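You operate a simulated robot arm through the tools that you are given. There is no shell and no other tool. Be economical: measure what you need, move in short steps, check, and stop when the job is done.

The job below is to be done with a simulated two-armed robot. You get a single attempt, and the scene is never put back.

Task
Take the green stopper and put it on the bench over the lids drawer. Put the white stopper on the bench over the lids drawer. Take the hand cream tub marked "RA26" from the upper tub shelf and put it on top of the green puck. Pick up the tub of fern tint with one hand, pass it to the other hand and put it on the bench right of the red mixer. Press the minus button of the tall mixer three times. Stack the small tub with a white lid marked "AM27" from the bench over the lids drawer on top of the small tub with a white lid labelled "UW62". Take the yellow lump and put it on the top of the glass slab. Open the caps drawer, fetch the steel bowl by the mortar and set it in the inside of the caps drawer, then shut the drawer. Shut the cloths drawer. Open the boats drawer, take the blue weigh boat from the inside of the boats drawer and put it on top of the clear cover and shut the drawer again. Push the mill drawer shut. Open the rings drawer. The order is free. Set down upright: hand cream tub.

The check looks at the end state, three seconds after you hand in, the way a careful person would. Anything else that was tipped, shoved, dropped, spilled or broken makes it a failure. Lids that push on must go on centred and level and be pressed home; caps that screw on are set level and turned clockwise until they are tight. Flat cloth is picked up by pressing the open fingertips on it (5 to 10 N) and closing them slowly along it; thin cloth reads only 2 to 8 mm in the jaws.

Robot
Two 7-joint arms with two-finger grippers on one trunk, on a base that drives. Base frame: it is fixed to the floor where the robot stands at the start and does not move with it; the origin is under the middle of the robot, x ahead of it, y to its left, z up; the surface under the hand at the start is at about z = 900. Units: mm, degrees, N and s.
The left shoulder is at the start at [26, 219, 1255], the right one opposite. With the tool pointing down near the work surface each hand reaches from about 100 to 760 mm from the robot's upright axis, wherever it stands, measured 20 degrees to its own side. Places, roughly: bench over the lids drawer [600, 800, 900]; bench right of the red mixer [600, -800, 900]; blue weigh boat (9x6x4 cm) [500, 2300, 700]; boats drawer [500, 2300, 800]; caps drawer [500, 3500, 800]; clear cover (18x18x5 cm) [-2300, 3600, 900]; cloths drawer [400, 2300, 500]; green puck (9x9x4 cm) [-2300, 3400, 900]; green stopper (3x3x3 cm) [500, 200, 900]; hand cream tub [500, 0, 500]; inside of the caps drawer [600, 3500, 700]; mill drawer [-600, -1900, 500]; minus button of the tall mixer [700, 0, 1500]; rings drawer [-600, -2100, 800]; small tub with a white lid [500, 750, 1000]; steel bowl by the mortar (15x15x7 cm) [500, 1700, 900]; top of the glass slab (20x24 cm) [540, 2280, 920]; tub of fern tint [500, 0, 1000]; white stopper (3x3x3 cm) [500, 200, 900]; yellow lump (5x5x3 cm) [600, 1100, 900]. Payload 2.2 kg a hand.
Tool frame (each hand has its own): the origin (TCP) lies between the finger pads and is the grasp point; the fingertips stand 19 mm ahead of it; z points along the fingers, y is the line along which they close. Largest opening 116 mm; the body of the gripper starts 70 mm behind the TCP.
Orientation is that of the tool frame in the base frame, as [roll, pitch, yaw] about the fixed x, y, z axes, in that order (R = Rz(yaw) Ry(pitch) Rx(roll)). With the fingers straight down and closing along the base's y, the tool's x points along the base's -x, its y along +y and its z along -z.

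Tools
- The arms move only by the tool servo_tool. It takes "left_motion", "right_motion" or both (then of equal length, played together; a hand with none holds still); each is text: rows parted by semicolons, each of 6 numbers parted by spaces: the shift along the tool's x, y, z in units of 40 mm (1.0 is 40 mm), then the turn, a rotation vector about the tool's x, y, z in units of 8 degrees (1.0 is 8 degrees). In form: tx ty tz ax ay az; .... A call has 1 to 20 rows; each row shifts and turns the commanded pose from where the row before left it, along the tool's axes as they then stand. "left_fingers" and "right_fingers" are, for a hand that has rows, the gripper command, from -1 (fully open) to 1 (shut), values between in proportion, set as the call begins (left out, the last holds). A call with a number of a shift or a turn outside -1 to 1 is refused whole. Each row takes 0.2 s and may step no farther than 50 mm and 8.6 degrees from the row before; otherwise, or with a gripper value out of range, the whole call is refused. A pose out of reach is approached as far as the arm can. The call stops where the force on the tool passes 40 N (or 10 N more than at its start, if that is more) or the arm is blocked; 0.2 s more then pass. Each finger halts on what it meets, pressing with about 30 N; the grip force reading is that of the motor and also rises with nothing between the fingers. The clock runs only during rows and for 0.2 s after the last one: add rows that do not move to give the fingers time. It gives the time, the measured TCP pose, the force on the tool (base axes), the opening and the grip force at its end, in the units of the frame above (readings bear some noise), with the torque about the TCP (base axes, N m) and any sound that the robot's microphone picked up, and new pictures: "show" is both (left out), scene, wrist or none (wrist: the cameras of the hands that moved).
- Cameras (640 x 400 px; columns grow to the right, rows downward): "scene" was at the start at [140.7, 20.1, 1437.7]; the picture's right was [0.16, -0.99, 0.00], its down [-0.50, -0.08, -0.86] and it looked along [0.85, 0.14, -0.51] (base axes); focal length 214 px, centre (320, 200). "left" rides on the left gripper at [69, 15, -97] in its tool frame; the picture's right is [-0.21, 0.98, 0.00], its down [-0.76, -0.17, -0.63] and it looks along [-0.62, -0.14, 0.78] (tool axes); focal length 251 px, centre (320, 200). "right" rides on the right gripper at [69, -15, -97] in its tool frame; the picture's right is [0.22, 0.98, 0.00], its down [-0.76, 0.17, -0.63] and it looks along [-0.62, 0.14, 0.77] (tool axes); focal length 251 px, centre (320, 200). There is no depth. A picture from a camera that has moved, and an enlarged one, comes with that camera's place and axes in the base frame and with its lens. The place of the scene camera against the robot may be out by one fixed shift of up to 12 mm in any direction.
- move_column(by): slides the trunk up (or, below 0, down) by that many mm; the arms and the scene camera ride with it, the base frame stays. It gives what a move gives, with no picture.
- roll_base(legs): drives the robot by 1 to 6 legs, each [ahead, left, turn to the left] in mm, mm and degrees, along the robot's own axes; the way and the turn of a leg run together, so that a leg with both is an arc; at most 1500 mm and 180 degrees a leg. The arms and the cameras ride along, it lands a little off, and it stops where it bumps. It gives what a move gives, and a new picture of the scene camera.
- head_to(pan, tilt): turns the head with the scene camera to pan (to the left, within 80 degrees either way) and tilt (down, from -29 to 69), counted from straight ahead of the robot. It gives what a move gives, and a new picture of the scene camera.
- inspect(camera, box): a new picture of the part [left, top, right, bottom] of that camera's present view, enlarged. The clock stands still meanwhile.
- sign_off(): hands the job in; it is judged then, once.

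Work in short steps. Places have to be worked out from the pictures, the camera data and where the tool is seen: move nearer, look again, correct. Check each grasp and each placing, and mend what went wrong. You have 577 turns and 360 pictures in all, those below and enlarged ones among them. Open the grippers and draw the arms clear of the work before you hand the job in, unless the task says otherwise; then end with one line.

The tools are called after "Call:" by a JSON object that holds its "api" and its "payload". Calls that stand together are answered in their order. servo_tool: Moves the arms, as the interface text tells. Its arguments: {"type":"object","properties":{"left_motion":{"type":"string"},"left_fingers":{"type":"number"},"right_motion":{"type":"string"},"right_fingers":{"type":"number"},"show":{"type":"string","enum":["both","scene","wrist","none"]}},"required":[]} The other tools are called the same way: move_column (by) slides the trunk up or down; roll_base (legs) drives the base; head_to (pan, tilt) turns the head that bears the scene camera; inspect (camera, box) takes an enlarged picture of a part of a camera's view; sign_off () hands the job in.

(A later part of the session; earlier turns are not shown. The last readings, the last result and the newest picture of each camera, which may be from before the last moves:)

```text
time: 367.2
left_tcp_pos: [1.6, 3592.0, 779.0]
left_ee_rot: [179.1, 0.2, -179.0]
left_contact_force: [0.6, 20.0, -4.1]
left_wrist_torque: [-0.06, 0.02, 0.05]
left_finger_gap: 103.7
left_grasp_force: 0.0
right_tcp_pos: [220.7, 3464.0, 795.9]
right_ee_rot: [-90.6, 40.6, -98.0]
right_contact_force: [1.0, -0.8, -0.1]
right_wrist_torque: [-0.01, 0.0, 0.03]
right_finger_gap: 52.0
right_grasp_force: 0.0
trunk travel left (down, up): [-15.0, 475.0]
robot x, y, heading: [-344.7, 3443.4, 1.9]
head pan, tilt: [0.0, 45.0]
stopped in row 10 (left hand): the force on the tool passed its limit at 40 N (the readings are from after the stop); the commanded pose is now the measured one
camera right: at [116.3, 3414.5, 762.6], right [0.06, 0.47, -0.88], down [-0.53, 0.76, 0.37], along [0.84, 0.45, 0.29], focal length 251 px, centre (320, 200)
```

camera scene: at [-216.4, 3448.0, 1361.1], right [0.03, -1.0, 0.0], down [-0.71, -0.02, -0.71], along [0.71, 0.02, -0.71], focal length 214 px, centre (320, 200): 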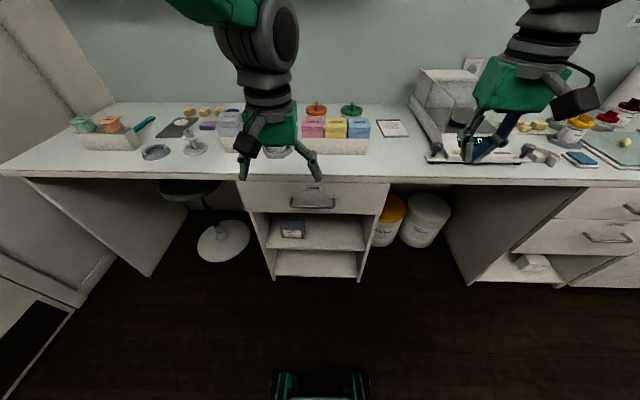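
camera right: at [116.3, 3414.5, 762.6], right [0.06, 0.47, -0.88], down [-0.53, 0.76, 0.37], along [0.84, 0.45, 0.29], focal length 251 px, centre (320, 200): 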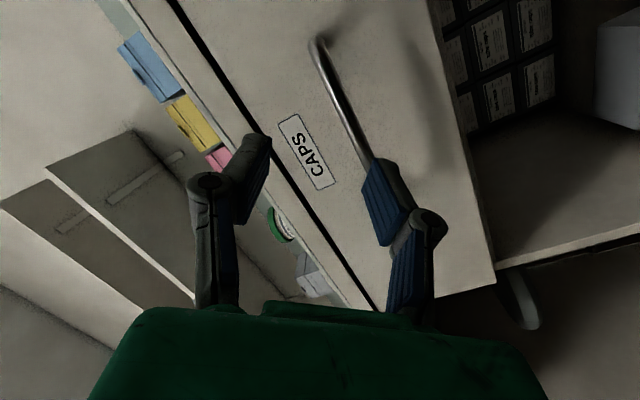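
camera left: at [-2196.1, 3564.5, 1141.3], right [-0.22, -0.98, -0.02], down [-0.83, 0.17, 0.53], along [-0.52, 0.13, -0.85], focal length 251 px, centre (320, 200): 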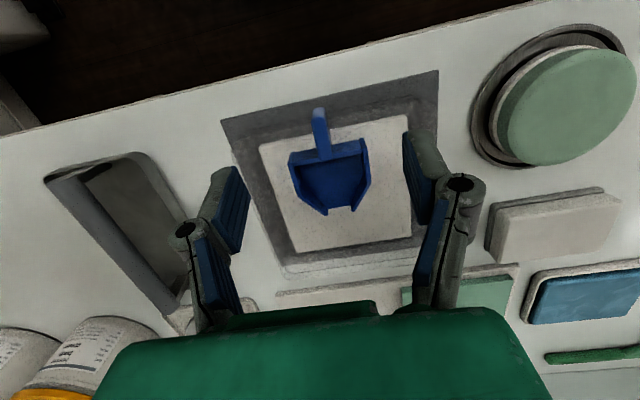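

The right arm's elbow touched the left hand; move the left hand farther out, then finish the roll.

Call:
{"api": "servo_tool", "payload": {"left_motion": "0 1 0 0 0 0;0 1 0 0 0 0;0 1 -0.5 0 0 0;0 0 -1 0 0 0;0 0 -1 0 0 0", "left_fingers": 0, "show": "none"}}

Call:
{"api": "servo_tool", "payload": {"right_motion": "0 0 0 0 0 -1;0 0 0 0 0 -1;0 0 0 0 0 -1;0 0 0 0 0 -1;0 0 0 0 0 -1;0 0 0 0 0 -0.1;0 0 0 0 0 0", "show": "wrist"}}

```text
time: 368.4
left_tcp_pos: [-0.7, 3708.8, 880.9]
left_ee_rot: [179.3, 0.4, -179.1]
left_contact_force: [0.2, 0.6, 0.7]
left_wrist_torque: [0.04, 0.04, 0.01]
left_finger_gap: 58.1
left_grasp_force: 0.0
right_tcp_pos: [219.7, 3465.3, 797.1]
right_ee_rot: [-90.6, 40.8, -97.7]
right_contact_force: [-0.2, 0.1, 1.1]
right_wrist_torque: [-0.03, -0.01, 0.02]
right_finger_gap: 52.1
right_grasp_force: 0.1
trunk travel left (down, up): [-15.0, 475.0]
robot x, y, heading: [-344.9, 3442.2, 1.5]
head pan, tilt: [0.0, 45.0]
```

```text
time: 370.2
left_tcp_pos: [-3.0, 3710.3, 881.5]
left_ee_rot: [179.2, 0.5, -179.1]
left_contact_force: [0.4, -0.1, 0.0]
left_wrist_torque: [-0.02, -0.01, 0.0]
left_finger_gap: 58.0
left_grasp_force: 0.0
right_tcp_pos: [231.5, 3439.5, 800.1]
right_ee_rot: [-92.0, 2.3, -100.6]
right_contact_force: [-0.9, 0.4, 0.1]
right_wrist_torque: [0.0, 0.02, -0.02]
right_finger_gap: 52.2
right_grasp_force: 0.0
trunk travel left (down, up): [-15.0, 475.0]
robot x, y, heading: [-348.3, 3442.6, 1.5]
head pan, tilt: [0.0, 45.0]
stopped in row 7 (right hand): the arm was blocked; the commanded pose is now the measured one
camera right: at [124.7, 3387.6, 814.8], right [-0.06, -0.17, -0.98], down [-0.49, 0.87, -0.11], along [0.87, 0.47, -0.14], focal length 251 px, centre (320, 200)
```

right: 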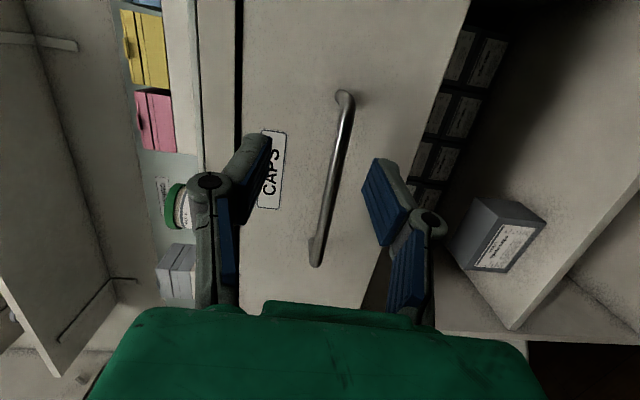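

Straighten the yaw and align with the bar centre ([~323,3490,777]).

Call:
{"api": "servo_tool", "payload": {"right_motion": "0 0 0 0 -0.65 0;0 0 0 0 -0.65 0;-0.6 0.28 0 0 0 0;-0.6 0.28 0.2 0 0 0;0 0 0.5 0 0 0;0 0 0 0 0 0", "show": "wrist"}}

```text
time: 371.6
left_tcp_pos: [-2.5, 3710.7, 881.9]
left_ee_rot: [179.2, 0.5, -179.1]
left_contact_force: [-0.2, -0.7, -0.5]
left_wrist_torque: [0.02, 0.02, 0.03]
left_finger_gap: 58.0
left_grasp_force: 0.0
right_tcp_pos: [270.8, 3473.6, 791.2]
right_ee_rot: [-91.5, 4.6, -92.2]
right_contact_force: [-0.6, 0.3, 0.2]
right_wrist_torque: [0.04, 0.02, 0.02]
right_finger_gap: 52.3
right_grasp_force: 0.2
trunk travel left (down, up): [-15.0, 475.0]
robot x, y, heading: [-347.9, 3443.8, 1.6]
head pan, tilt: [0.0, 45.0]
camera right: at [172.4, 3404.7, 802.5], right [-0.03, -0.13, -0.99], down [-0.61, 0.79, -0.09], along [0.79, 0.6, -0.1], focal length 251 px, centre (320, 200)
```

right: 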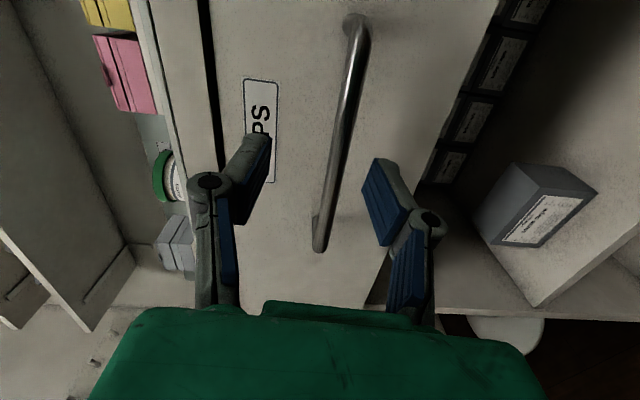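

Call:
{"api": "servo_tool", "payload": {"right_motion": "-0.35 0.3 0.4 0 0 0;0 0 0.5 0 0 0;0 0 0.5 0 0 0;0 0 0 0 0 0", "show": "wrist"}}

```text
time: 372.6
left_tcp_pos: [-3.5, 3709.6, 881.1]
left_ee_rot: [179.3, 0.5, -179.2]
left_contact_force: [-0.8, 0.7, 1.4]
left_wrist_torque: [0.02, -0.01, -0.07]
left_finger_gap: 58.1
left_grasp_force: 0.0
right_tcp_pos: [320.1, 3497.7, 769.7]
right_ee_rot: [-91.4, 3.1, -90.8]
right_contact_force: [-0.1, -0.1, -0.2]
right_wrist_torque: [-0.02, 0.01, 0.01]
right_finger_gap: 52.2
right_grasp_force: 0.0
trunk travel left (down, up): [-15.0, 475.0]
robot x, y, heading: [-348.0, 3443.3, 1.4]
head pan, tilt: [0.0, 45.0]
camera right: at [222.6, 3428.1, 783.4], right [-0.03, -0.16, -0.99], down [-0.63, 0.77, -0.11], along [0.78, 0.61, -0.12], focal length 251 px, centre (320, 200)
```

right: 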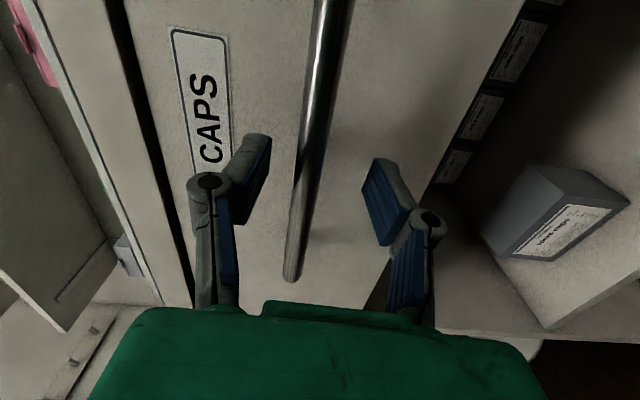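

Call:
{"api": "servo_tool", "payload": {"right_motion": "0 -0.12 0.3 0 0 0;0 0 0 0 0 0", "show": "none"}}

Call:
{"api": "servo_tool", "payload": {"right_motion": "0 0 0 0 0 0;0 0 0 0 0 0;0 0 0 0 0 0", "right_fingers": 1, "show": "wrist"}}

```text
time: 373.2
left_tcp_pos: [-3.7, 3710.6, 880.9]
left_ee_rot: [179.3, 0.6, -179.1]
left_contact_force: [-1.0, -0.8, 0.4]
left_wrist_torque: [0.01, 0.01, 0.0]
left_finger_gap: 57.9
left_grasp_force: 0.0
right_tcp_pos: [333.1, 3497.3, 773.9]
right_ee_rot: [-91.3, 3.1, -90.8]
right_contact_force: [-1.1, 0.0, 0.9]
right_wrist_torque: [0.03, -0.01, 0.05]
right_finger_gap: 52.5
right_grasp_force: 0.1
trunk travel left (down, up): [-15.0, 475.0]
robot x, y, heading: [-349.8, 3442.5, 1.4]
head pan, tilt: [0.0, 45.0]
```

```text
time: 374.0
left_tcp_pos: [-3.3, 3710.3, 882.3]
left_ee_rot: [179.4, 0.5, -179.1]
left_contact_force: [-0.3, 0.3, 0.1]
left_wrist_torque: [-0.02, -0.04, 0.01]
left_finger_gap: 58.2
left_grasp_force: 0.1
right_tcp_pos: [330.4, 3496.6, 772.8]
right_ee_rot: [-91.2, 2.9, -90.8]
right_contact_force: [1.2, -1.5, 5.5]
right_wrist_torque: [-0.1, 0.05, -0.03]
right_finger_gap: 0.0
right_grasp_force: 29.0
trunk travel left (down, up): [-15.0, 475.0]
robot x, y, heading: [-345.8, 3446.5, 1.8]
head pan, tilt: [0.0, 45.0]
camera right: at [234.6, 3427.2, 787.1], right [-0.02, -0.16, -0.99], down [-0.63, 0.77, -0.11], along [0.78, 0.61, -0.12], focal length 251 px, centre (320, 200)
```

right: 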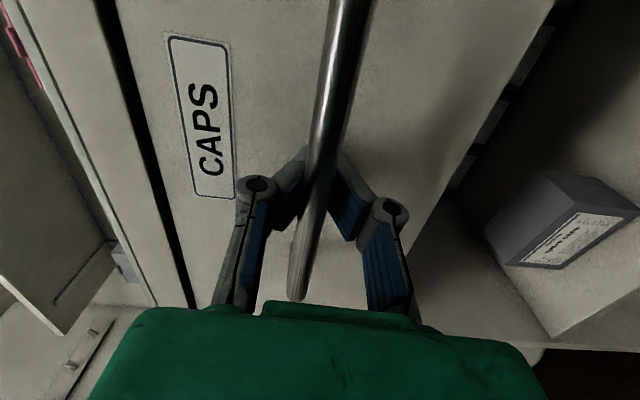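

Hooked again. Pull the drawer out ~250 mm.

Call:
{"api": "servo_tool", "payload": {"right_motion": "0 0 -0.3 0 0 0;0 0 -0.4 0 0 0;0 0 -0.4 0 0 0;0 0 -0.4 0 0 0;0 0 -0.4 0 0 0;0 0 -0.4 0 0 0;0 0 -0.4 0 0 0;0 0 -0.4 0 0 0;0 0 -0.4 0 0 0;0 0 -0.4 0 0 0;0 0 -0.4 0 0 0;0 0 -0.4 0 0 0;0 0 -0.4 0 0 0;0 0 -0.4 0 0 0;0 0 -0.4 0 0 0;0 0 -0.3 0 0 0;0 0 0 0 0 0", "show": "scene"}}

```text
time: 375.5
left_tcp_pos: [-2.7, 3706.5, 882.4]
left_ee_rot: [179.0, 0.4, -179.2]
left_contact_force: [1.5, 0.8, -0.7]
left_wrist_torque: [-0.01, 0.05, -0.03]
left_finger_gap: 58.0
left_grasp_force: 0.0
right_tcp_pos: [245.9, 3488.0, 772.1]
right_ee_rot: [-92.0, 3.7, -91.7]
right_contact_force: [0.9, 10.5, 18.1]
right_wrist_torque: [-0.34, 0.4, 0.05]
right_finger_gap: 0.0
right_grasp_force: 28.9
trunk travel left (down, up): [-15.0, 475.0]
robot x, y, heading: [-345.0, 3444.1, 1.8]
head pan, tilt: [0.0, 45.0]
stopped in row 7 (right hand): the force on the tool passed its limit at 41 N (the readings are from after the stop); the commanded pose is now the measured one
camera scene: at [-217.2, 3454.3, 1031.0], right [0.03, -1.0, 0.0], down [-0.71, -0.02, -0.71], along [0.7, 0.02, -0.71], focal length 214 px, centre (320, 200)
```

scene: 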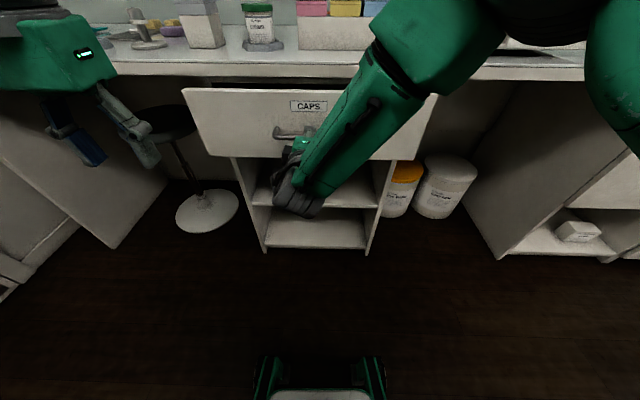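

Call:
{"api": "servo_tool", "payload": {"right_motion": "0 0.1 -0.2 0 0 0;0 0 -0.3 0 0 0;0 0 -0.3 0 0 0;0 0 -0.3 0 0 0;0 0 -0.3 0 0 0;0 0 -0.3 0 0 0;0 0 -0.3 0 0 0;0 0 -0.3 0 0 0;0 0 -0.3 0 0 0;0 0 -0.3 0 0 0;0 0 -0.3 0 0 0;0 0 -0.3 0 0 0;0 0 -0.3 0 0 0;0 0 0 0 0 0", "show": "scene"}}

```text
time: 375.9
left_tcp_pos: [-3.8, 3707.0, 883.0]
left_ee_rot: [178.9, 0.4, -179.1]
left_contact_force: [0.2, 0.3, 0.2]
left_wrist_torque: [0.02, 0.09, 0.01]
left_finger_gap: 58.2
left_grasp_force: 0.0
right_tcp_pos: [244.9, 3481.5, 771.2]
right_ee_rot: [-91.8, 4.8, -92.5]
right_contact_force: [1.5, 12.2, 15.2]
right_wrist_torque: [-0.3, 0.39, 0.08]
right_finger_gap: 0.0
right_grasp_force: 28.4
trunk travel left (down, up): [-15.0, 475.0]
robot x, y, heading: [-345.8, 3446.6, 1.7]
head pan, tilt: [0.0, 45.0]
stopped in row 2 (right hand): the force on the tool passed its limit at 48 N (the readings are from after the stop); the commanded pose is now the measured one
camera scene: at [-216.6, 3456.7, 1030.9], right [0.03, -1.0, 0.01], down [-0.71, -0.02, -0.7], along [0.7, 0.02, -0.71], focal length 214 px, centre (320, 200)
```

scene: 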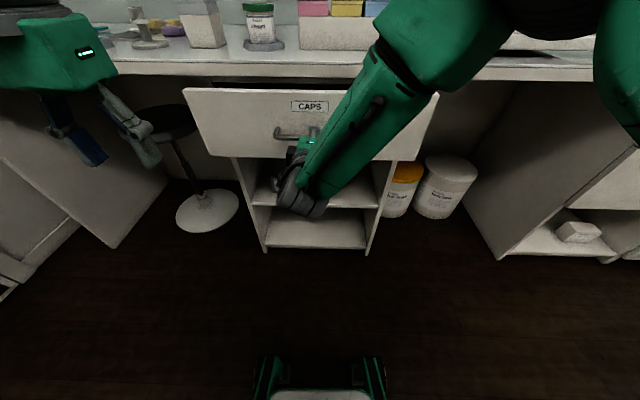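

The arm is awkward here; pull using the base instead: drive back 150 mm.

Call:
{"api": "roll_base", "payload": {"legs": [[-150, 0, 0]]}}

```text
time: 377.3
left_tcp_pos: [-156.0, 3700.1, 884.7]
left_ee_rot: [178.9, 0.7, -179.2]
left_contact_force: [-0.2, -0.1, 0.2]
left_wrist_torque: [0.0, 0.0, -0.02]
left_finger_gap: 58.1
left_grasp_force: 0.0
right_tcp_pos: [93.1, 3472.5, 770.9]
right_ee_rot: [-91.9, 4.8, -92.8]
right_contact_force: [0.0, -0.9, 16.6]
right_wrist_torque: [-0.25, 0.36, -0.17]
right_finger_gap: 0.1
right_grasp_force: 28.2
trunk travel left (down, up): [-15.0, 475.0]
robot x, y, heading: [-494.9, 3440.8, 1.7]
head pan, tilt: [0.0, 45.0]
camera scene: at [-368.2, 3448.3, 1031.5], right [0.03, -1.0, 0.0], down [-0.71, -0.02, -0.71], along [0.71, 0.02, -0.71], focal length 214 px, centre (320, 200)
```

scene: 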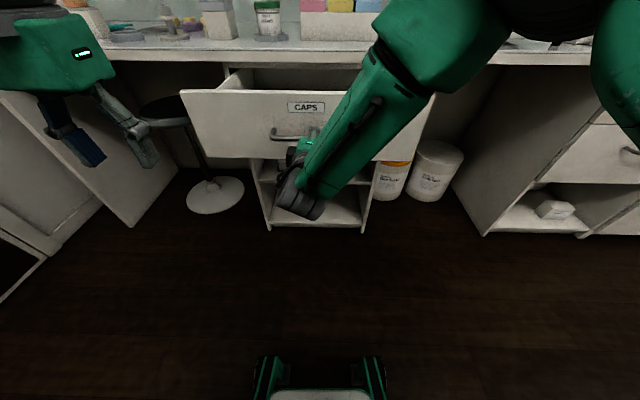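

The base pull worked (drawer out ~235 mm). Open the fingers and back off by driving.

Call:
{"api": "servo_tool", "payload": {"right_motion": "0 0.3 0 0 0 0;0 0 0 0 0 0;0 0 0 0 0 0", "right_fingers": -0.2, "show": "wrist"}}

Call:
{"api": "roll_base", "payload": {"legs": [[-130, 0, 0]]}}

Call:
{"api": "move_column", "payload": {"by": 330}}

```text
time: 378.1
left_tcp_pos: [-155.3, 3699.0, 884.7]
left_ee_rot: [178.8, 0.5, -179.1]
left_contact_force: [-0.1, 0.4, 0.2]
left_wrist_torque: [0.0, -0.04, 0.04]
left_finger_gap: 58.1
left_grasp_force: 0.1
right_tcp_pos: [98.9, 3463.5, 764.2]
right_ee_rot: [-92.0, 5.6, -94.1]
right_contact_force: [-0.1, 0.2, 0.7]
right_wrist_torque: [0.0, 0.02, -0.02]
right_finger_gap: 69.3
right_grasp_force: 0.1
trunk travel left (down, up): [-15.0, 475.0]
robot x, y, heading: [-494.1, 3441.3, 1.8]
head pan, tilt: [0.0, 45.0]
camera right: at [-2.0, 3398.4, 774.7], right [-0.04, -0.11, -0.99], down [-0.58, 0.81, -0.07], along [0.81, 0.58, -0.1], focal length 251 px, centre (320, 200)
```

right: 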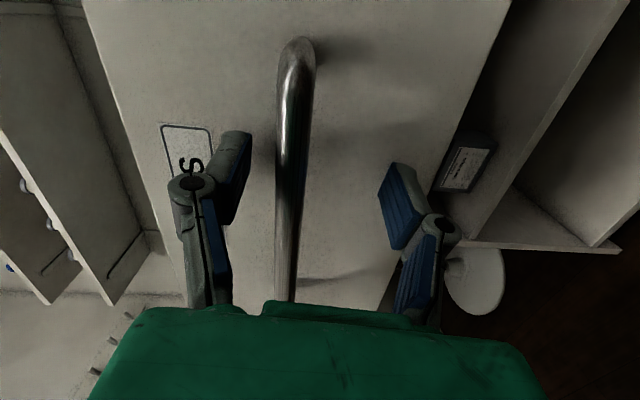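

```text
time: 379.4
left_tcp_pos: [-286.8, 3697.1, 884.5]
left_ee_rot: [178.7, 0.7, -179.2]
left_contact_force: [0.4, -0.6, 0.5]
left_wrist_torque: [0.0, -0.03, 0.0]
left_finger_gap: 57.9
left_grasp_force: 0.0
right_tcp_pos: [-34.0, 3458.5, 761.2]
right_ee_rot: [-92.2, 5.6, -94.0]
right_contact_force: [-0.4, -0.2, -0.5]
right_wrist_torque: [-0.01, 0.04, 0.01]
right_finger_gap: 69.8
right_grasp_force: 0.1
trunk travel left (down, up): [-15.0, 475.0]
robot x, y, heading: [-626.5, 3442.0, 1.6]
head pan, tilt: [0.0, 45.0]
camera scene: at [-498.0, 3445.0, 1031.1], right [0.03, -1.0, 0.0], down [-0.71, -0.02, -0.71], along [0.71, 0.02, -0.71], focal length 214 px, centre (320, 200)
```

scene: 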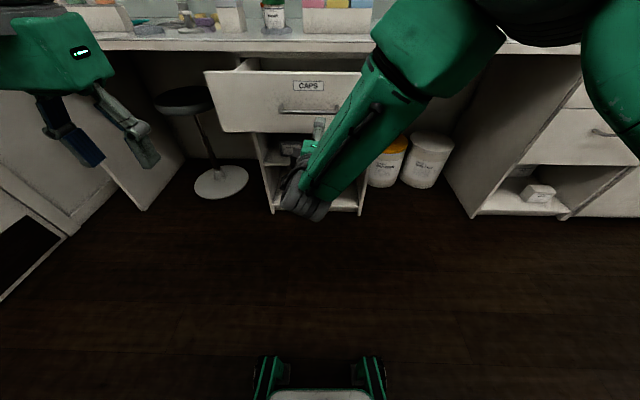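

```text
time: 382.6
left_tcp_pos: [-287.6, 3694.5, 1216.3]
left_ee_rot: [178.7, 0.8, -179.1]
left_contact_force: [0.8, -0.3, -0.6]
left_wrist_torque: [-0.03, 0.0, -0.03]
left_finger_gap: 58.0
left_grasp_force: 0.0
right_tcp_pos: [-33.2, 3456.8, 1092.6]
right_ee_rot: [-92.2, 5.6, -94.2]
right_contact_force: [1.2, 0.2, 0.4]
right_wrist_torque: [0.02, 0.04, 0.01]
right_finger_gap: 69.5
right_grasp_force: 0.1
trunk travel left (down, up): [-345.0, 145.0]
robot x, y, heading: [-626.5, 3436.9, 1.6]
head pan, tilt: [0.0, 45.0]
```

Now fetch the steel bowl (≈[556,1684]). First return the right hand to pointing down.

Call:
{"api": "servo_tool", "payload": {"right_motion": "0.4 0 0 0 0 1;0.4 0 0 0 0 1;0.4 0 0 0 0 1;0.4 0 0 0 0 1;0 0 0 0 0 1;0 0 0 0 0 1;0 0 0 0 0 1;0 0 0 0 0 1;0 0 0 0 0 1;0 0 0 0 0 1;0 0 0 0 0 1;0 0 0 0 0 0.7", "show": "none"}}

Call:
{"api": "servo_tool", "payload": {"right_motion": "0 0 0 0 1 0;0 -0.5 0 0 1 0;0 -0.5 0 0 1 0;0 -0.5 0 0 1 0;0 0 0 0 1 0;0 0 0 0 1 0;0 0 0 0 1 0;0 0 0 0 1 0;0 0 0 0 1 0;0 0 0 0 1 0;0 0 0 0 1 0;0 0 0 0 0.2 0", "left_motion": "-0.8 -0.5 0.5 0 0 0;-0.8 -0.5 0.5 0 0 0;-0.8 0 0.5 0 0 0;-0.8 0 0.5 0 0 0;-0.5 0 0.5 0 0 0;0 0 0 0 0 0;0 0 0 0 0 0;0 0 0 0 0 0;0 0 0 0 0 0;0 0 0 0 0 0;0 0 0 0 0 0;0 0 0 0 0 0", "show": "none"}}

Call:
{"api": "roll_base", "payload": {"legs": [[0, 0, -91.6], [1000, 0, 0], [935, 0, 0], [0, 0, 90], [500, 0, 0]]}}

```text
time: 385.2
left_tcp_pos: [-288.1, 3695.2, 1215.0]
left_ee_rot: [178.7, 0.9, -179.2]
left_contact_force: [0.7, 0.4, 0.3]
left_wrist_torque: [0.02, -0.01, -0.02]
left_finger_gap: 58.0
left_grasp_force: 0.0
right_tcp_pos: [-37.7, 3399.0, 1072.4]
right_ee_rot: [102.2, 80.4, 98.3]
right_contact_force: [1.0, -0.5, -0.4]
right_wrist_torque: [0.01, -0.01, -0.02]
right_finger_gap: 69.4
right_grasp_force: 0.1
trunk travel left (down, up): [-345.0, 145.0]
robot x, y, heading: [-622.7, 3438.0, 1.4]
head pan, tilt: [0.0, 45.0]
```

```text
time: 387.8
left_tcp_pos: [-139.0, 3659.5, 1117.1]
left_ee_rot: [178.7, 0.7, -179.2]
left_contact_force: [0.3, 0.2, 0.4]
left_wrist_torque: [0.0, -0.04, -0.04]
left_finger_gap: 58.2
left_grasp_force: 0.0
right_tcp_pos: [-42.9, 3338.7, 1063.7]
right_ee_rot: [170.7, -1.7, 176.1]
right_contact_force: [-0.6, 0.8, -0.1]
right_wrist_torque: [0.0, -0.03, -0.01]
right_finger_gap: 69.8
right_grasp_force: 0.1
trunk travel left (down, up): [-345.0, 145.0]
robot x, y, heading: [-624.9, 3438.0, 1.6]
head pan, tilt: [0.0, 45.0]
```

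```text
time: 407.7
left_tcp_pos: [407.4, 1683.5, 1117.6]
left_ee_rot: [178.7, 0.7, 178.3]
left_contact_force: [0.1, -0.2, -0.3]
left_wrist_torque: [0.05, -0.01, -0.02]
left_finger_gap: 57.8
left_grasp_force: 0.1
right_tcp_pos: [491.3, 1357.4, 1064.4]
right_ee_rot: [170.8, -1.6, 173.5]
right_contact_force: [0.1, -0.1, 0.5]
right_wrist_torque: [0.01, 0.0, 0.01]
right_finger_gap: 69.5
right_grasp_force: 0.1
trunk travel left (down, up): [-345.0, 145.0]
robot x, y, heading: [-87.9, 1480.8, -0.9]
head pan, tilt: [0.0, 45.0]
camera scene: at [44.2, 1483.3, 1360.9], right [-0.02, -1.0, 0.0], down [-0.71, 0.01, -0.7], along [0.7, -0.01, -0.71], focal length 214 px, centre (320, 200)
```

scene: 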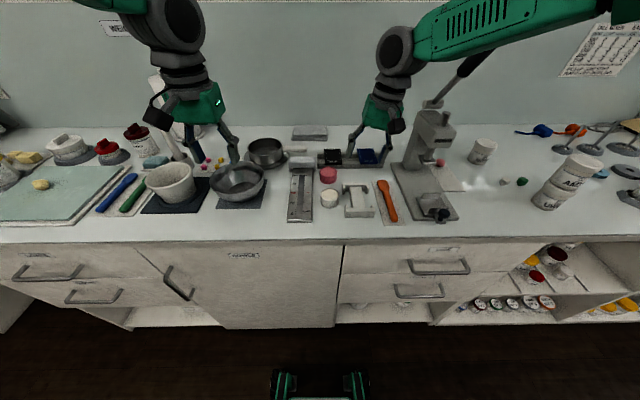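

Arrived. Level and retract the right hand, and view the bowl with the left wrist camera.

Call:
{"api": "servo_tool", "payload": {"right_motion": "0.6 -0.3 -0.8 0.58 -0.1 -0.35;0.6 -0.3 -0.8 0.58 -0.1 -0.35;0.6 -0.3 0 0 0 0;0 0 0 0 0 0", "show": "none"}}

Call:
{"api": "inspect", "payload": {"camera": "left", "box": [0, 0, 640, 400]}}

Call:
{"api": "inspect", "payload": {"camera": "scene", "box": [130, 130, 330, 230]}}

```text
time: 408.7
left_tcp_pos: [404.1, 1683.2, 1118.9]
left_ee_rot: [178.7, 1.0, 178.1]
left_contact_force: [0.4, 0.8, 0.4]
left_wrist_torque: [0.01, 0.01, 0.03]
left_finger_gap: 58.1
left_grasp_force: 0.2
right_tcp_pos: [414.6, 1318.5, 1127.5]
right_ee_rot: [180.0, 0.6, 179.0]
right_contact_force: [0.0, -0.1, -0.6]
right_wrist_torque: [-0.01, 0.02, -0.04]
right_finger_gap: 69.5
right_grasp_force: 0.0
trunk travel left (down, up): [-345.0, 145.0]
robot x, y, heading: [-88.1, 1482.4, -1.1]
head pan, tilt: [0.0, 45.0]
```

```text
1.00 times, centred on (320, 200) of left (not enlarged: the box is as wide or as high as the picture)
camera zoom: at [335.0, 1698.6, 1214.2], right [0.24, 0.97, 0.03], down [0.74, -0.2, 0.64], along [0.63, -0.14, -0.77], focal length 251 px, centre (320, 200)
```

zoom: 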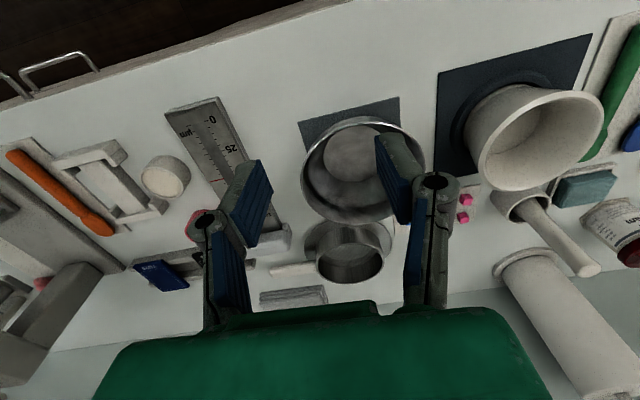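

```text
3.20 times, centred on (230, 180) of scene
camera zoom: at [43.9, 1482.8, 1360.9], right [-0.02, -1.0, 0.0], down [-0.71, 0.01, -0.7], along [0.7, -0.01, -0.71], focal length 686 px, centre (608, 264)
```

zoom: 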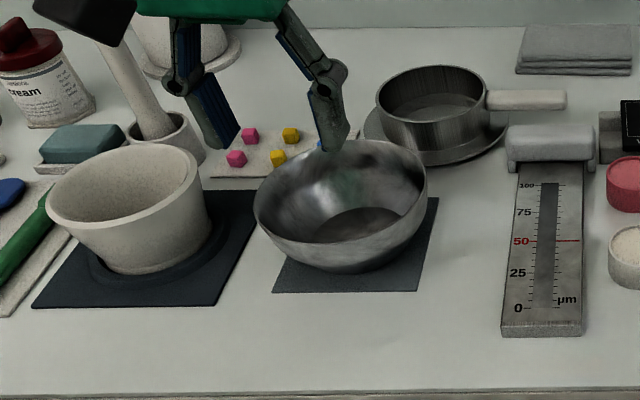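

Bowl rim centre ≈[507,1713], z≈970, conical wall. I'll pinch the rim at its right (−y) side with the hand tilted ~27° along the wall. Tilt and approach.

Call:
{"api": "servo_tool", "payload": {"left_motion": "0 0 0 -0.85 0 0;0 0 0 -0.85 0 0;0 0 0 -0.85 0 0;0 0 0 -0.85 0 0;-0.52 -0.54 0.22 0 0 0;-0.52 -0.54 0.22 0 0 0;-0.52 -0.54 0.22 0 0 0;-0.52 -0.54 0.22 0 0 0;-0.52 -0.54 0.22 0 0 0;0 0 0 0 0 0", "left_fingers": 0.4, "show": "both"}}

```text
time: 410.9
left_tcp_pos: [511.8, 1615.2, 1033.5]
left_ee_rot: [152.4, 1.1, 179.5]
left_contact_force: [1.0, -0.3, -0.6]
left_wrist_torque: [0.0, 0.0, 0.02]
left_finger_gap: 35.0
left_grasp_force: 0.1
right_tcp_pos: [413.9, 1317.7, 1127.2]
right_ee_rot: [179.9, 0.6, 179.1]
right_contact_force: [-0.7, 0.2, -0.1]
right_wrist_torque: [-0.02, -0.02, 0.0]
right_finger_gap: 69.7
right_grasp_force: 0.0
trunk travel left (down, up): [-345.0, 145.0]
robot x, y, heading: [-85.5, 1485.3, -1.0]
head pan, tilt: [0.0, 45.0]
camera scene: at [44.4, 1480.8, 1360.9], right [-0.02, -1.0, 0.0], down [-0.71, 0.01, -0.7], along [0.7, -0.01, -0.71], focal length 214 px, centre (320, 200)
camera left: at [440.6, 1584.8, 1124.8], right [0.21, 0.86, 0.46], down [0.75, -0.45, 0.5], along [0.63, 0.23, -0.74], focal length 251 px, centre (320, 200)
```

scene: 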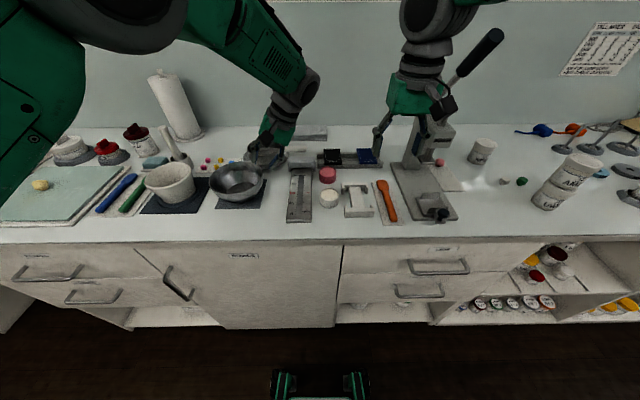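
left: 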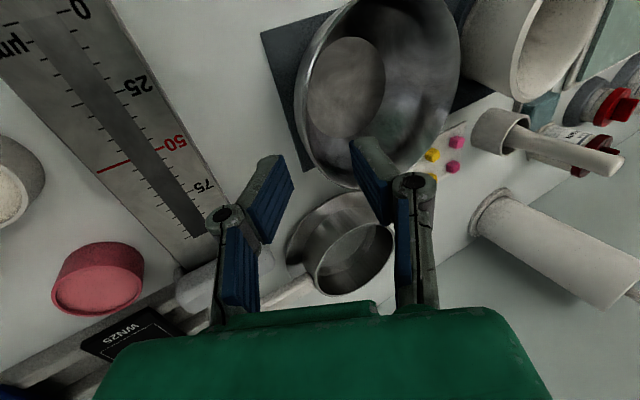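

Call:
{"api": "servo_tool", "payload": {"left_motion": "0.11 -0.1 0.6 0 0 0;0.11 -0.1 0.6 0 0 0;0 0 0 0 0 0", "show": "wrist"}}

Call:
{"api": "inspect", "payload": {"camera": "scene", "box": [190, 110, 330, 220]}}

```text
time: 411.7
left_tcp_pos: [502.2, 1628.7, 985.8]
left_ee_rot: [152.1, 0.9, 179.3]
left_contact_force: [0.1, 0.0, -0.7]
left_wrist_torque: [0.0, 0.0, -0.03]
left_finger_gap: 34.4
left_grasp_force: 0.1
right_tcp_pos: [414.8, 1317.1, 1126.9]
right_ee_rot: [179.9, 0.6, 178.9]
right_contact_force: [-0.4, 0.4, 0.1]
right_wrist_torque: [0.0, -0.01, 0.02]
right_finger_gap: 69.8
right_grasp_force: 0.0
trunk travel left (down, up): [-345.0, 145.0]
robot x, y, heading: [-87.0, 1482.7, -1.1]
head pan, tilt: [0.0, 45.0]
camera left: at [430.8, 1598.7, 1075.7], right [0.22, 0.86, 0.46], down [0.74, -0.45, 0.49], along [0.63, 0.23, -0.74], focal length 251 px, centre (320, 200)
```

left: 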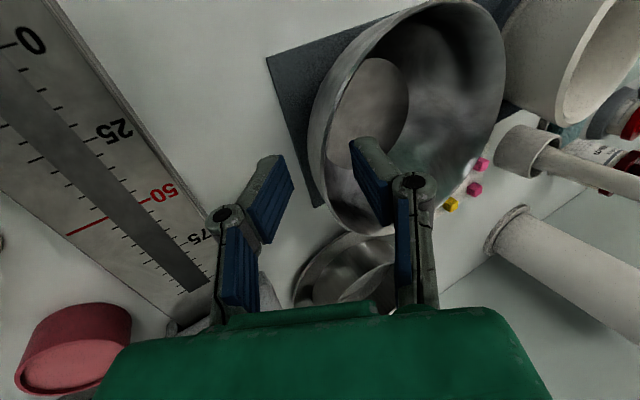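

```text
3.64 times, centred on (260, 165) of scene
camera zoom: at [44.6, 1481.9, 1360.9], right [-0.02, -1.0, 0.0], down [-0.71, 0.01, -0.7], along [0.7, -0.01, -0.71], focal length 780 px, centre (538, 327)
```

zoom: 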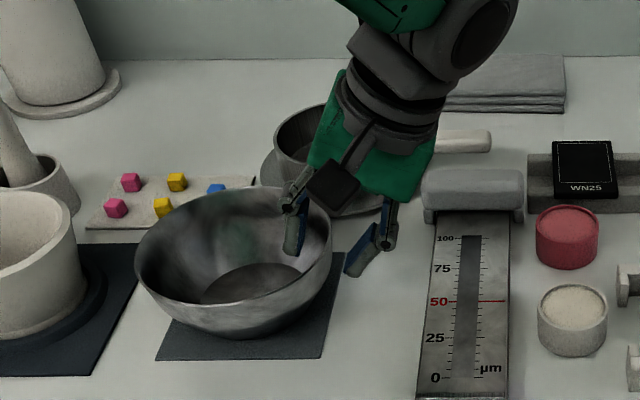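

Fingers straddle the wall nicely. Advance 30 mm along the wall and close.

Call:
{"api": "servo_tool", "payload": {"left_motion": "0 -0.08 0.4 0 0 0;0 0 0.35 0 0 0;0 0 0 0 0 0", "show": "wrist"}}

Call:
{"api": "servo_tool", "payload": {"left_motion": "0 0 0 0 0 0;0 0 0 0 0 0;0 0 0 0 0 0", "left_fingers": 1, "show": "wrist"}}

```text
time: 412.5
left_tcp_pos: [501.6, 1638.4, 957.1]
left_ee_rot: [151.7, 0.9, 178.9]
left_contact_force: [-0.1, 0.5, -0.2]
left_wrist_torque: [-0.02, 0.0, 0.0]
left_finger_gap: 34.8
left_grasp_force: 0.1
right_tcp_pos: [413.3, 1317.0, 1126.6]
right_ee_rot: [179.9, 0.6, 179.0]
right_contact_force: [0.8, 0.1, 0.5]
right_wrist_torque: [-0.01, 0.02, 0.0]
right_finger_gap: 69.7
right_grasp_force: 0.1
trunk travel left (down, up): [-345.0, 145.0]
robot x, y, heading: [-88.1, 1480.2, -1.1]
head pan, tilt: [0.0, 45.0]
camera left: at [430.9, 1607.6, 1046.7], right [0.22, 0.86, 0.47], down [0.74, -0.46, 0.49], along [0.63, 0.24, -0.74], focal length 251 px, centre (320, 200)
```

left: 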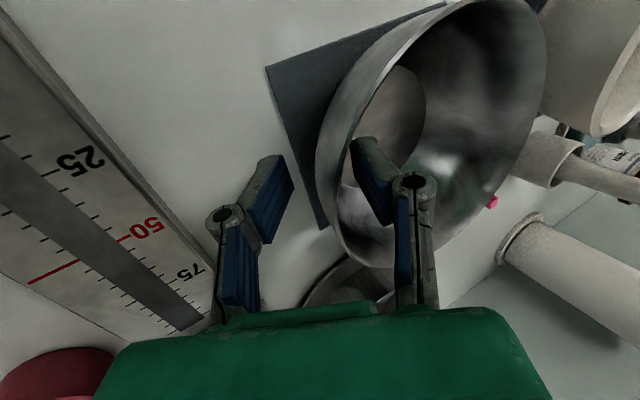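

```text
time: 413.3
left_tcp_pos: [501.7, 1638.0, 956.4]
left_ee_rot: [151.7, 0.8, 178.9]
left_contact_force: [0.5, 1.4, 0.2]
left_wrist_torque: [-0.06, -0.01, -0.02]
left_finger_gap: 7.1
left_grasp_force: 29.9
right_tcp_pos: [415.2, 1318.8, 1127.0]
right_ee_rot: [179.8, 0.6, 178.9]
right_contact_force: [-0.3, -0.1, 0.5]
right_wrist_torque: [0.01, 0.0, 0.01]
right_finger_gap: 69.5
right_grasp_force: 0.0
trunk travel left (down, up): [-345.0, 145.0]
robot x, y, heading: [-85.7, 1486.4, -1.0]
head pan, tilt: [0.0, 45.0]
camera left: at [431.0, 1607.7, 1046.2], right [0.22, 0.86, 0.47], down [0.74, -0.46, 0.49], along [0.63, 0.24, -0.74], focal length 251 px, centre (320, 200)
```

left: 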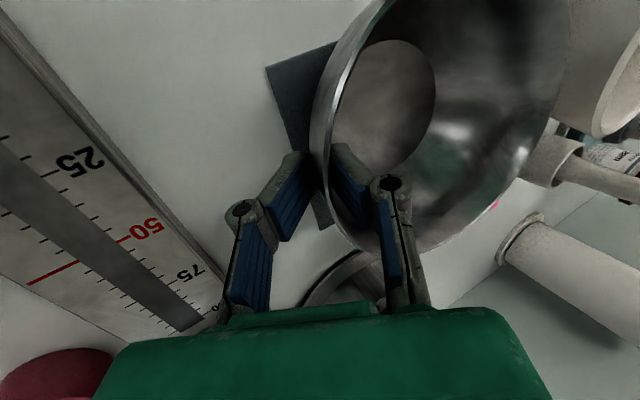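

Rim gripped. Lift straight up.

Call:
{"api": "servo_tool", "payload": {"left_motion": "0 0.2 -0.38 0 0 0;0 0.4 -0.76 0 0 0;0 0.45 -0.86 0 0 0;0 0.45 -0.86 0 0 0;0 0.45 -0.86 0 0 0;0 0 0 0 0 0", "show": "both"}}

```text
time: 414.9
left_tcp_pos: [482.3, 1652.0, 1048.7]
left_ee_rot: [152.7, -7.0, -179.3]
left_contact_force: [-0.9, 0.1, -2.0]
left_wrist_torque: [-0.13, -0.03, -0.01]
left_finger_gap: 7.3
left_grasp_force: 29.7
right_tcp_pos: [409.2, 1318.2, 1128.2]
right_ee_rot: [179.9, 0.8, 179.0]
right_contact_force: [-0.2, -0.5, -0.2]
right_wrist_torque: [0.03, 0.01, -0.02]
right_finger_gap: 69.7
right_grasp_force: 0.0
trunk travel left (down, up): [-345.0, 145.0]
robot x, y, heading: [-88.2, 1481.6, -0.7]
head pan, tilt: [0.0, 45.0]
stopped in row 6 (left hand): the arm was blocked; the commanded pose is now the measured one
camera scene: at [44.7, 1482.6, 1360.8], right [-0.02, -1.0, 0.0], down [-0.71, 0.01, -0.7], along [0.7, -0.01, -0.71], focal length 214 px, centre (320, 200)
camera left: at [426.3, 1621.6, 1149.0], right [0.26, 0.87, 0.42], down [0.82, -0.43, 0.39], along [0.52, 0.24, -0.82], focal length 251 px, centre (320, 200)
```

scene: 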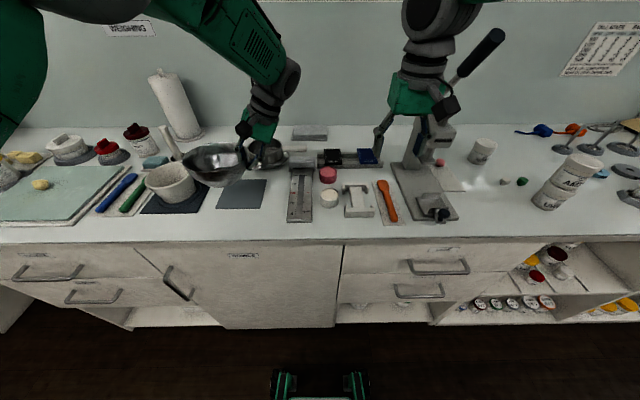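
left: 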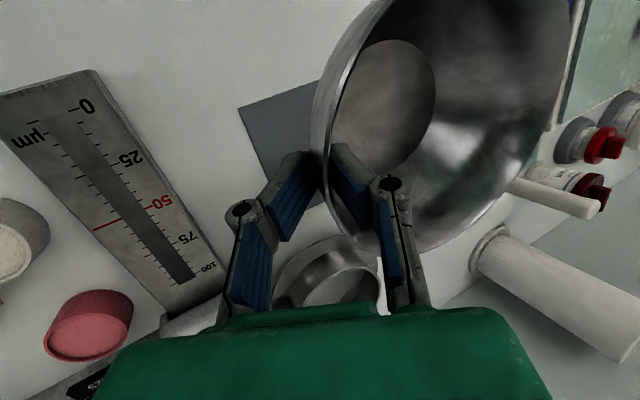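

The arm hits its reach limit up there; pull back toward the robot and level the pitch, then rise.

Call:
{"api": "servo_tool", "payload": {"left_motion": "0.8 0 0 0 -0.2 0;0.8 0.1 -0.1 0 -0.2 0;0.8 0.2 -0.3 0 -0.2 0;0.8 0.2 -0.4 0 -0.2 0;0.6 0.2 -0.4 0 0 0;0 0 0 0 0 0", "show": "both"}}

```text
time: 415.5
left_tcp_pos: [377.7, 1665.4, 965.1]
left_ee_rot: [154.3, -16.7, -179.0]
left_contact_force: [-0.8, 0.9, -0.4]
left_wrist_torque: [-0.13, 0.0, -0.01]
left_finger_gap: 7.6
left_grasp_force: 30.2
right_tcp_pos: [406.0, 1318.1, 1130.9]
right_ee_rot: [180.0, 0.9, 179.1]
right_contact_force: [-0.5, -0.2, 0.9]
right_wrist_torque: [0.0, -0.01, -0.01]
right_finger_gap: 69.8
right_grasp_force: 0.1
trunk travel left (down, up): [-345.0, 145.0]
robot x, y, heading: [-88.3, 1484.9, -0.9]
head pan, tilt: [0.0, 45.0]
stopped in row 3 (left hand): the arm was blocked; the commanded pose is now the measured one
camera scene: at [44.1, 1482.6, 1360.9], right [-0.02, -1.0, 0.0], down [-0.71, 0.01, -0.7], along [0.7, -0.01, -0.71], focal length 214 px, centre (320, 200)
camera left: at [338.5, 1637.1, 1074.3], right [0.31, 0.89, 0.34], down [0.87, -0.41, 0.26], along [0.37, 0.22, -0.9], focal length 251 px, centre (320, 200)
```

scene: 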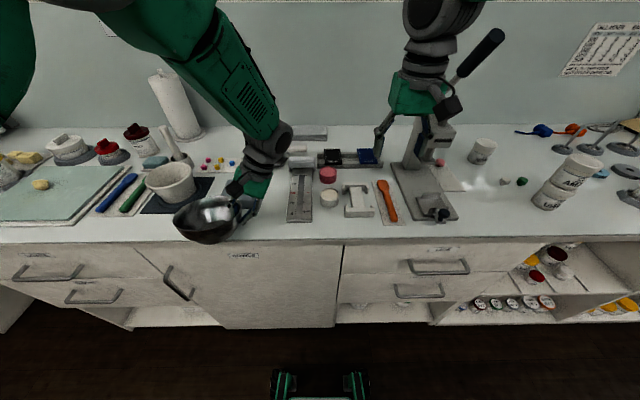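
left: 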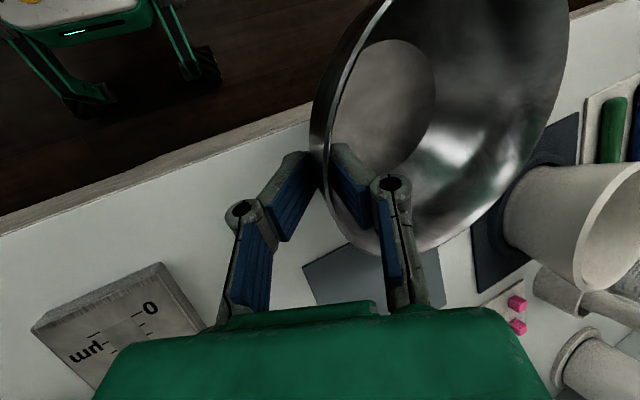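

The wrist sits at a joint limit in this posture. Raise the whole trunk 120 mm to lift the bowl safely, then back away with the base.

Call:
{"api": "move_column", "payload": {"by": 120}}

Call:
{"api": "roll_base", "payload": {"legs": [[-350, 0, 0]]}}

```text
time: 417.0
left_tcp_pos: [378.9, 1663.9, 1087.6]
left_ee_rot: [154.5, -16.6, -179.2]
left_contact_force: [0.0, -0.3, -1.4]
left_wrist_torque: [-0.09, -0.02, 0.0]
left_finger_gap: 7.5
left_grasp_force: 30.0
right_tcp_pos: [407.7, 1319.3, 1249.9]
right_ee_rot: [179.9, 1.0, 179.0]
right_contact_force: [-0.2, -0.8, -0.3]
right_wrist_torque: [-0.02, -0.03, 0.02]
right_finger_gap: 69.7
right_grasp_force: 0.1
trunk travel left (down, up): [-465.0, 25.0]
robot x, y, heading: [-86.9, 1483.2, -1.1]
head pan, tilt: [0.0, 45.0]
```

```text
time: 419.3
left_tcp_pos: [26.6, 1673.3, 1087.0]
left_ee_rot: [154.4, -16.6, -178.8]
left_contact_force: [-0.4, -0.2, -2.4]
left_wrist_torque: [-0.13, 0.0, 0.03]
left_finger_gap: 7.6
left_grasp_force: 29.5
right_tcp_pos: [56.6, 1326.6, 1249.3]
right_ee_rot: [179.8, 0.8, 179.3]
right_contact_force: [-0.1, -0.1, 0.4]
right_wrist_torque: [-0.01, 0.01, 0.0]
right_finger_gap: 69.7
right_grasp_force: 0.1
trunk travel left (down, up): [-465.0, 25.0]
robot x, y, heading: [-436.7, 1492.2, -0.5]
head pan, tilt: [0.0, 45.0]
camera scene: at [-304.9, 1488.8, 1480.6], right [-0.01, -1.0, 0.0], down [-0.71, 0.01, -0.7], along [0.7, -0.01, -0.71], focal length 214 px, centre (320, 200)
```

scene: 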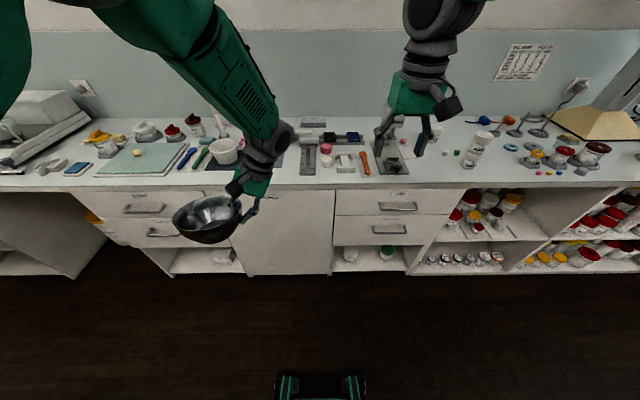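

Free of the bench. Try levelling the tilt (pitch −16.6°) here.

Call:
{"api": "servo_tool", "payload": {"left_motion": "0 0 0 0 -0.7 0;0 0 0 0 -0.7 0;0 0 0 0 -0.7 0;0 0 0 0 0 0", "show": "none"}}

```text
time: 420.5
left_tcp_pos: [-9.0, 1684.9, 1039.3]
left_ee_rot: [158.3, -8.2, 176.8]
left_contact_force: [1.1, -0.4, -0.9]
left_wrist_torque: [-0.15, 0.01, -0.02]
left_finger_gap: 7.7
left_grasp_force: 29.8
right_tcp_pos: [46.8, 1326.9, 1253.9]
right_ee_rot: [179.9, 1.4, 179.3]
right_contact_force: [0.0, -0.5, -1.0]
right_wrist_torque: [-0.04, 0.0, 0.0]
right_finger_gap: 69.4
right_grasp_force: 0.1
trunk travel left (down, up): [-465.0, 25.0]
robot x, y, heading: [-441.3, 1488.4, -0.8]
head pan, tilt: [0.0, 45.0]
stopped in row 4 (left hand): the arm was blocked; the commanded pose is now the measured one
```

Call:
{"api": "servo_tool", "payload": {"left_motion": "0 0 0 -0.3 -0.5 0;0 0 0 -0.3 -0.5 0;0 0 0 0 0 0", "show": "both"}}

```text
time: 421.3
left_tcp_pos: [-15.4, 1691.7, 1029.2]
left_ee_rot: [155.6, -2.5, 175.6]
left_contact_force: [-0.6, -0.7, -1.9]
left_wrist_torque: [-0.12, -0.01, -0.01]
left_finger_gap: 7.4
left_grasp_force: 29.8
right_tcp_pos: [46.5, 1326.1, 1252.7]
right_ee_rot: [180.0, 1.4, 179.1]
right_contact_force: [0.4, -0.1, -0.2]
right_wrist_torque: [-0.01, -0.01, 0.02]
right_finger_gap: 69.8
right_grasp_force: 0.0
trunk travel left (down, up): [-465.0, 25.0]
robot x, y, heading: [-442.0, 1490.0, -1.0]
head pan, tilt: [0.0, 45.0]
camera scene: at [-307.7, 1488.9, 1480.9], right [-0.01, -1.0, 0.0], down [-0.71, 0.01, -0.7], along [0.7, -0.01, -0.71], focal length 214 px, centre (320, 200)
camera left: at [-82.7, 1671.1, 1124.8], right [0.3, 0.87, 0.4], down [0.74, -0.47, 0.47], along [0.6, 0.15, -0.79], focal length 251 px, centre (320, 200)
```

scene: 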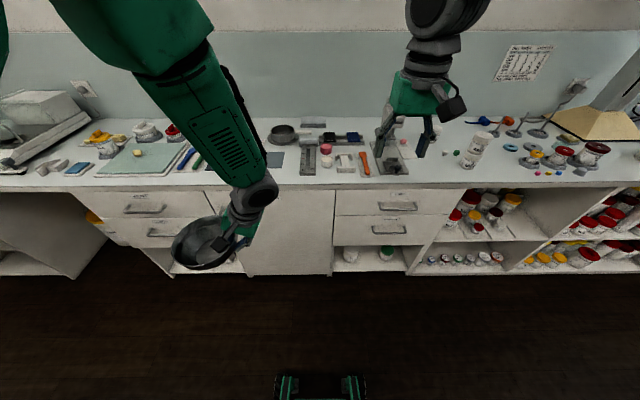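
left: 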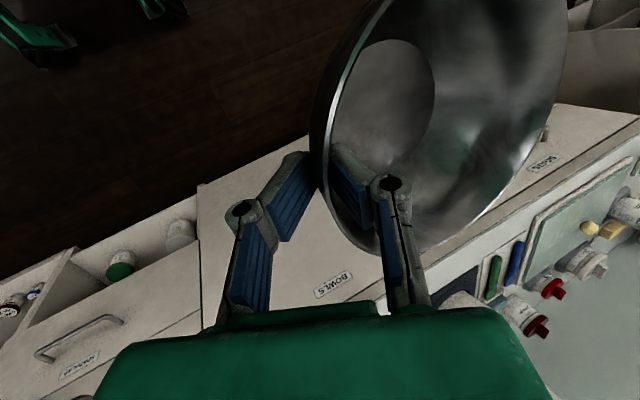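

Now drive to the caps drawer with the bowl.

Call:
{"api": "roll_base", "payload": {"legs": [[0, 0, 91], [1000, 0, 0], [720, 0, 0], [0, 0, -90]]}}

```text
time: 437.6
left_tcp_pos: [-1.2, 3427.4, 1041.9]
left_ee_rot: [156.3, -0.7, 177.7]
left_contact_force: [-0.1, 0.5, -2.1]
left_wrist_torque: [-0.11, 0.02, -0.02]
left_finger_gap: 7.7
left_grasp_force: 30.5
right_tcp_pos: [65.9, 3066.3, 1255.1]
right_ee_rot: [-179.9, 1.4, -178.8]
right_contact_force: [-0.1, -0.6, -0.3]
right_wrist_torque: [0.02, 0.01, -0.03]
right_finger_gap: 69.6
right_grasp_force: 0.0
trunk travel left (down, up): [-465.0, 25.0]
robot x, y, heading: [-428.3, 3211.2, 1.2]
head pan, tilt: [0.0, 45.0]
camera scene: at [-295.1, 3215.6, 1480.8], right [0.02, -1.0, 0.0], down [-0.71, -0.01, -0.7], along [0.7, 0.01, -0.71], focal length 214 px, centre (320, 200)
```

scene: 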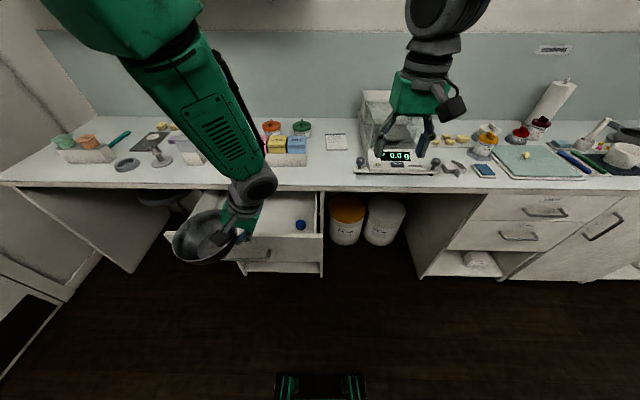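

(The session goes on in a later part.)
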